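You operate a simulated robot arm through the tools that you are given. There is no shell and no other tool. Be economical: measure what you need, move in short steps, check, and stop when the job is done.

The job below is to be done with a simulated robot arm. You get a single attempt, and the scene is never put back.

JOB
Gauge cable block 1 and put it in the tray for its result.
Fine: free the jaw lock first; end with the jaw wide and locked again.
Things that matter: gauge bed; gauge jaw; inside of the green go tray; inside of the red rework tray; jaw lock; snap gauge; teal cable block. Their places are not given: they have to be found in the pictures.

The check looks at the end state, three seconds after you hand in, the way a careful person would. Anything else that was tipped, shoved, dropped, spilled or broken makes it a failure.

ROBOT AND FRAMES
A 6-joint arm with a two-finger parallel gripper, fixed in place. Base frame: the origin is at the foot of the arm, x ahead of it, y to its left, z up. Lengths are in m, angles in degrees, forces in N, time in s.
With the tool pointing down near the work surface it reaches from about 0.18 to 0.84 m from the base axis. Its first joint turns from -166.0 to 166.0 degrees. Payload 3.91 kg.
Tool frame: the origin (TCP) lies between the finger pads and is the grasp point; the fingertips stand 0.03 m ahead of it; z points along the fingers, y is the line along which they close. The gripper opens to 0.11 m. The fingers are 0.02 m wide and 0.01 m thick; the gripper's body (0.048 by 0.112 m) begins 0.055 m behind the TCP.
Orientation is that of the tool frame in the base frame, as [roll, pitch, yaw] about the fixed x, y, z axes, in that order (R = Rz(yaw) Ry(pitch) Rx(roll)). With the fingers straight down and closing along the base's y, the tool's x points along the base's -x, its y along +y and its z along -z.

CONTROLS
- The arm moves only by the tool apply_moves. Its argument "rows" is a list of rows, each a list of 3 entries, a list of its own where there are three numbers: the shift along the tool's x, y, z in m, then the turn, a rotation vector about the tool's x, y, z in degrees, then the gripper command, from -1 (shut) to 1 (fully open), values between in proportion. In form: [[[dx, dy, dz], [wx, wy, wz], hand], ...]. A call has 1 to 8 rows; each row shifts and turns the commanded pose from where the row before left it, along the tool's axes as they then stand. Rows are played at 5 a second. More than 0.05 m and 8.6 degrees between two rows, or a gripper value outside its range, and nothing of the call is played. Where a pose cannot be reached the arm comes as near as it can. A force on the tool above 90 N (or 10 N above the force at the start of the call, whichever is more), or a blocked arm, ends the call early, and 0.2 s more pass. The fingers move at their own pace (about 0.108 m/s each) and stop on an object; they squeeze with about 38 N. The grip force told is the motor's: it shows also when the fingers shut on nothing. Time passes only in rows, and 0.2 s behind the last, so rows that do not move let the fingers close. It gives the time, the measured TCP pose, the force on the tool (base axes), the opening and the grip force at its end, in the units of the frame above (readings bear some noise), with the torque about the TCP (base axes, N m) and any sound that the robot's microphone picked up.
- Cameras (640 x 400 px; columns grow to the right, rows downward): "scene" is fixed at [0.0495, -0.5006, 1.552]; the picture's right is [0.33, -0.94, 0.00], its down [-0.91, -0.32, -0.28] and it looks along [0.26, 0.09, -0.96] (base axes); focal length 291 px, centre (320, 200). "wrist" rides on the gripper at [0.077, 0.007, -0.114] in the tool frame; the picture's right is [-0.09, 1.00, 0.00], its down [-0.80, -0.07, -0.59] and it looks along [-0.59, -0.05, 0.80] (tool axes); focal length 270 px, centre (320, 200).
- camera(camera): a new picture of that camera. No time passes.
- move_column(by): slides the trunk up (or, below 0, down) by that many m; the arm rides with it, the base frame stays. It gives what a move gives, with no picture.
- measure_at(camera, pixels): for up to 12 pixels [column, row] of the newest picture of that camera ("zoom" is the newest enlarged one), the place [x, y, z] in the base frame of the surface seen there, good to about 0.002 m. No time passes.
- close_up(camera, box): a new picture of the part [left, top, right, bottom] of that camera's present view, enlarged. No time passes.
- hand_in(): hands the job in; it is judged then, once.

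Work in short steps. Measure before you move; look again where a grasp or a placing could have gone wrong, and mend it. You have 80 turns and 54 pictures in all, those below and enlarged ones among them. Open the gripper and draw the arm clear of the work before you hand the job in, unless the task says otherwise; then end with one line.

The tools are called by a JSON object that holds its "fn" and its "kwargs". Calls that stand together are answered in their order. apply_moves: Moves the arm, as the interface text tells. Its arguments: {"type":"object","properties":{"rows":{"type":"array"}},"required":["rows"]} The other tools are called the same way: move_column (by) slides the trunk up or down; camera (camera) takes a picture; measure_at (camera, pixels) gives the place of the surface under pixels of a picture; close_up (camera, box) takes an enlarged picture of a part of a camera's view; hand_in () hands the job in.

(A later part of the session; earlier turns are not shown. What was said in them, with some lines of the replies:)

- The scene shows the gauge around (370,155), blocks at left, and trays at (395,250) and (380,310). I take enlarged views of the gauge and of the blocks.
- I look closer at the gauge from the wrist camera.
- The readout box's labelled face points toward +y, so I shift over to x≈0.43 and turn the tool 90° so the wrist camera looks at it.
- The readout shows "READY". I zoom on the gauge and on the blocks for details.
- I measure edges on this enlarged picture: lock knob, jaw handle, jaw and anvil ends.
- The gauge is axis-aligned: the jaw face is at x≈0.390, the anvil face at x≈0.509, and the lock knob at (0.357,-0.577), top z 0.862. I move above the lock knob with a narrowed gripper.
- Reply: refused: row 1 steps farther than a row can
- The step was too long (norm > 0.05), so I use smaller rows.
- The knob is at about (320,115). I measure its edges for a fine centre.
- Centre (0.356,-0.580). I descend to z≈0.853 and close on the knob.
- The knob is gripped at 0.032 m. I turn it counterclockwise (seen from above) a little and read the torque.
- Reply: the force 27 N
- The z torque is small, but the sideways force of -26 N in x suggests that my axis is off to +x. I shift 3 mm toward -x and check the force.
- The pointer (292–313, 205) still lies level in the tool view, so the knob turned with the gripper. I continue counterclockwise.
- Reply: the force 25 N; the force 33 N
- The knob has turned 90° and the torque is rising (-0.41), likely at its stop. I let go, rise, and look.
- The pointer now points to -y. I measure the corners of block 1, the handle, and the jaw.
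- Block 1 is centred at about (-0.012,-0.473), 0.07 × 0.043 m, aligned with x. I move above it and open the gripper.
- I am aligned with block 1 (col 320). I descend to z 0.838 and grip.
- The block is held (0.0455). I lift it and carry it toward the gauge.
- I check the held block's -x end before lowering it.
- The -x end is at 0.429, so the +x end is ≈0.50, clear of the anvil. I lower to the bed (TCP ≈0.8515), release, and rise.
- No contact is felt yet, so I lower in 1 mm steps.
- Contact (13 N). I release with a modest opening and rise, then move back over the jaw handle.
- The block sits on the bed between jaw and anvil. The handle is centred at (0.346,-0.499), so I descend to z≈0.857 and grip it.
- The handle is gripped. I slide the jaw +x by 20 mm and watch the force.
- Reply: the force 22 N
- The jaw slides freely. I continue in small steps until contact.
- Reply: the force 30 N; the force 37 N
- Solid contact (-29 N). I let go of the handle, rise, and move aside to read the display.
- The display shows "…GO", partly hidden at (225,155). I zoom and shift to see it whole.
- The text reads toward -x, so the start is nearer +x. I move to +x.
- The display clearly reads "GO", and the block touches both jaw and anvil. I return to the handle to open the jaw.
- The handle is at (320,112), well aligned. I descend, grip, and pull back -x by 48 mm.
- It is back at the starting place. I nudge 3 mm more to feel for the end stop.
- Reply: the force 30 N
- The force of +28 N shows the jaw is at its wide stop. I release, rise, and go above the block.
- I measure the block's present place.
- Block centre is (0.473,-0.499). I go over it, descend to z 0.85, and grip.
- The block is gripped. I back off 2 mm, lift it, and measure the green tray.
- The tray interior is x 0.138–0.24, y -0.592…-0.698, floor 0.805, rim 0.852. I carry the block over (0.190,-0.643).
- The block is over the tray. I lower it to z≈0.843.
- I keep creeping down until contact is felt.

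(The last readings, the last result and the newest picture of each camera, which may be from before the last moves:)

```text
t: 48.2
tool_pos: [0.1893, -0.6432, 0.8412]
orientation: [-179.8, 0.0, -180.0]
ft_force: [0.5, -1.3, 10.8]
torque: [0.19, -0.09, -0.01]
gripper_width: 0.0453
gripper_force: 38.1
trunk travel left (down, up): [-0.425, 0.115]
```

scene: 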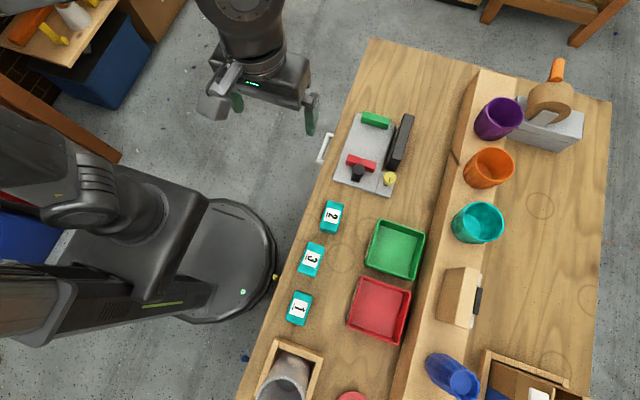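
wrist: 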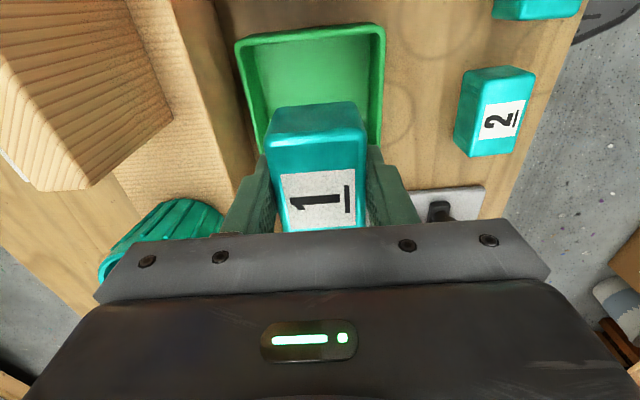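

Contact. I release with a modest opening and rise.

{"fn": "apply_moves", "kwargs": {"rows": [[[0, 0, -0.0005], [0, 0, 0], 0.15], [[0, 0, 0], [0, 0, 0], 0.15], [[0, 0, -0.04], [0, 0, 0], 0.15], [[0, 0, -0.04], [0, 0, 0], 0.15], [[0, 0, -0.045], [0, 0, 0], 0], [[0, 0, 0], [0, 0, 0], -0.18]]}}

{"fn": "camera", "kwargs": {"camera": "wrist"}}

```text
t: 49.6
tool_pos: [0.1892, -0.6439, 0.9664]
orientation: [-180.0, 0.0, -180.0]
ft_force: [-0.1, -0.6, 0.3]
torque: [-0.01, -0.02, 0.01]
gripper_width: 0.0449
gripper_force: 0.1
trunk travel left (down, up): [-0.425, 0.115]
```

```text
22 pictures are left
```

wrist: 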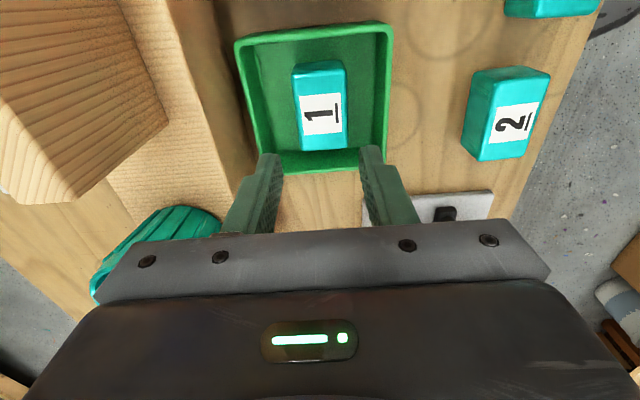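

Block 1 lies in the green tray. Now I return to the lock knob.

{"fn": "apply_moves", "kwargs": {"rows": [[[-0.041, 0.0156, 0], [0, 0, 0], -0.18], [[-0.041, 0.0156, 0], [0, 0, 0], -0.18], [[-0.041, 0.0156, 0], [0, 0, 0], -0.18], [[-0.0418, 0.0156, 0], [0, 0, 0], -0.18], [[0, 0, 0], [0, 0, 0], -0.18]]}}

{"fn": "camera", "kwargs": {"camera": "wrist"}}

```text
t: 50.8
tool_pos: [0.3562, -0.5815, 0.9645]
orientation: [180.0, 0.0, 180.0]
ft_force: [0.0, 0.1, -0.8]
torque: [-0.01, 0.0, -0.01]
gripper_width: 0.0447
gripper_force: 0.1
trunk travel left (down, up): [-0.425, 0.115]
```

```text
21 pictures are left
```

wrist: 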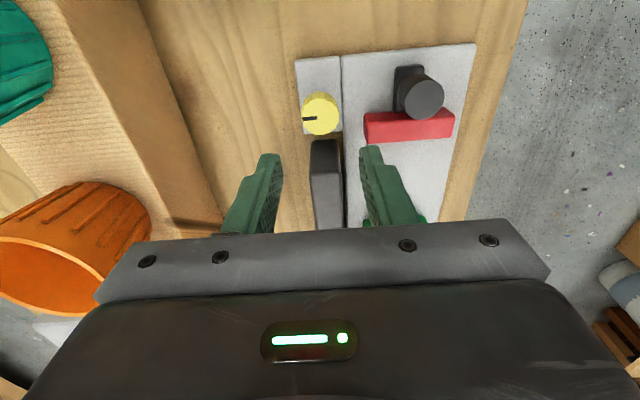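

The knob is at (320,114), aligned, with its pointer to the left. I descend and grip it.

{"fn": "apply_moves", "kwargs": {"rows": [[[0.001, 0, 0.04], [0, 0, 0], -0.18], [[0, 0, 0.04], [0, 0, 0], -0.18], [[0, 0, 0.032], [0, 0, 0], -0.18], [[0, 0, 0], [0, 0, 0], -0.18], [[0, 0, 0], [0, 0, 0], -1], [[0, 0, 0], [0, 0, 0], -1], [[0, 0, 0], [0, 0, 0], -1]]}}

```text
t: 52.4
tool_pos: [0.3545, -0.5808, 0.8541]
orientation: [-179.9, 0.0, -180.0]
ft_force: [-0.7, 1.3, 0.4]
torque: [0.14, -0.5, 0.03]
gripper_width: 0.0319
gripper_force: 44.7
trunk travel left (down, up): [-0.425, 0.115]
```

The grip is good with low force. I turn it clockwise back by 90°.

{"fn": "apply_moves", "kwargs": {"rows": [[[0, 0, 0], [0, 0, 7.5], -1], [[0, 0, 0], [0, 0, 7.5], -1], [[0, 0, 0], [0, 0, 7.5], -1], [[0, 0, 0], [0, 0, 7.5], -1], [[0, 0, 0], [0, 0, 7.5], -1], [[0, 0, 0], [0, 0, 7.5], -1], [[0, 0, 0], [0, 0, 0], -1]]}}

{"fn": "apply_moves", "kwargs": {"rows": [[[0, 0, 0], [0, 0, 7.5], -1], [[0, 0, 0], [0, 0, 7.5], -1], [[0, 0, 0], [0, 0, 7.5], -1], [[0, 0, 0], [0, 0, 7.5], -1], [[0, 0, 0], [0, 0, 7.5], -1], [[0, 0, 0], [0, 0, 7.5], -1], [[0, 0, 0], [0, 0, 0], -1]]}}

{"fn": "camera", "kwargs": {"camera": "wrist"}}

```text
t: 54.0
tool_pos: [0.3542, -0.5812, 0.8547]
orientation: [-180.0, 0.0, 134.9]
ft_force: [6.6, -2.8, 7.4]
torque: [0.9, 0.59, 0.03]
gripper_width: 0.0318
gripper_force: 44.8
trunk travel left (down, up): [-0.425, 0.115]
```

```text
t: 55.6
tool_pos: [0.3556, -0.5796, 0.8544]
orientation: [179.9, 0.2, 89.9]
ft_force: [16.1, -1.1, 10.0]
torque: [-0.87, -0.38, 0.33]
gripper_width: 0.0319
gripper_force: 45.0
trunk travel left (down, up): [-0.425, 0.115]
```

```text
20 pictures are left
```

wrist: 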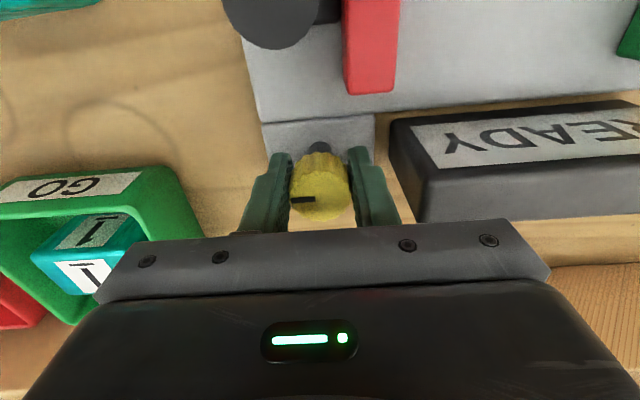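

The torque is rising to +0.33 at the stop and the pointer is again toward -x. I turn 4° more to seat it, then release and rise.

{"fn": "apply_moves", "kwargs": {"rows": [[[0, 0, 0], [0, 0, 4], -1], [[0, 0, 0], [0, 0, 0], -1], [[0, 0, 0], [0, 0, 0], -0.18], [[0, 0, 0], [0, 0, 0], -0.18], [[0, 0, -0.04], [0, 0, 0], -0.18], [[0, 0, -0.04], [0, 0, 0], -0.18], [[0, 0, -0.04], [0, 0, 0], -0.18]]}}

{"fn": "apply_moves", "kwargs": {"rows": [[[0.035, 0, -0.035], [0, 0, 0], 1], [[0.035, 0, -0.035], [0, 0, 0], 1], [[0.035, 0, -0.035], [0, 0, 0], 1], [[0.035, 0, -0.035], [0, 0, 0], 1], [[0.035, 0, -0.03], [0, 0, 0], 1], [[0, 0, 0], [0, 0, 0], 1]]}}

{"fn": "camera", "kwargs": {"camera": "wrist"}}

{"fn": "close_up", "kwargs": {"camera": "wrist", "box": [260, 50, 460, 180]}}

{"fn": "camera", "kwargs": {"camera": "scene"}}

```text
t: 57.2
tool_pos: [0.3513, -0.5803, 0.9754]
orientation: [-179.9, -0.1, 85.9]
ft_force: [0.2, -1.1, -0.2]
torque: [0.01, -0.02, -0.02]
gripper_width: 0.0449
gripper_force: 0.0
trunk travel left (down, up): [-0.425, 0.115]
```

```text
t: 58.6
tool_pos: [0.3646, -0.4063, 1.1448]
orientation: [-179.9, 0.0, 86.0]
ft_force: [-0.1, 1.0, -1.1]
torque: [-0.01, 0.01, 0.0]
gripper_width: 0.1097
gripper_force: 0.2
trunk travel left (down, up): [-0.425, 0.115]
```

```text
19 pictures are left
```

wrist: 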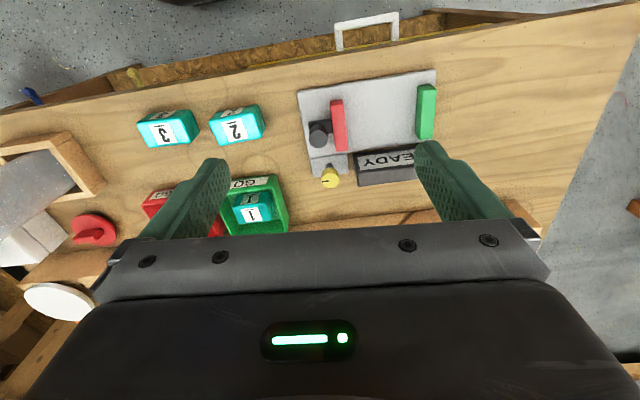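

```text
3.08 times, centred on (360, 115) of wrist
```

zoom: 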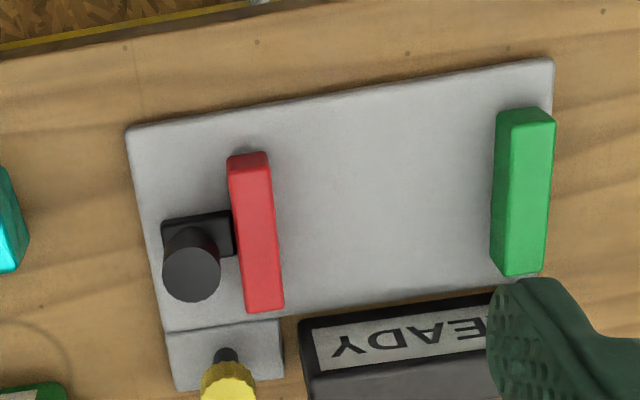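

```text
17 pictures are left
```

scene: 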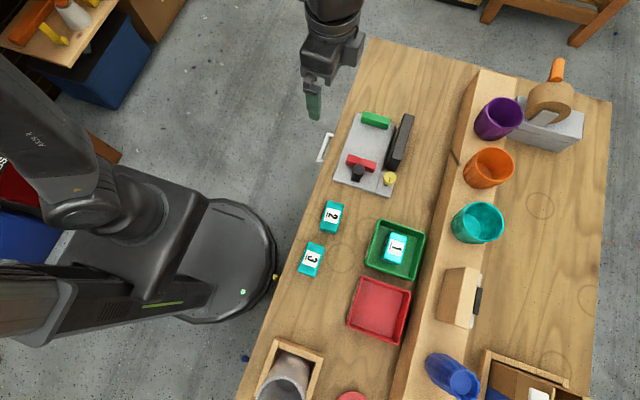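

Everything is in place: block 1 is in the green tray, the jaw is wide, and the display reads READY. I make a last check of the lock pointer.

{"fn": "close_up", "kwargs": {"camera": "scene", "box": [335, 110, 425, 200]}}

```text
4.44 times, centred on (380, 155) of scene
```

zoom: 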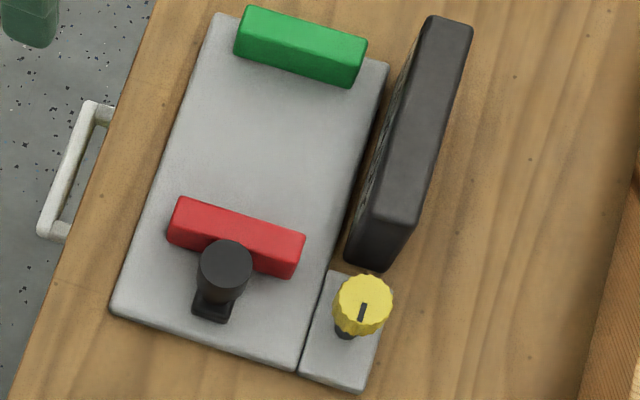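

The pointer is back in its starting (locked) direction, the jaw is wide, and the arm is clear. I hand in.

{"fn": "hand_in", "kwargs": {}}

```text
The job is handed in.
```

Block 1 gauged GO and is in the green go tray; the jaw is back at its wide stop, the lock knob is turned back to its starting (locked) position, and the job is handed in.
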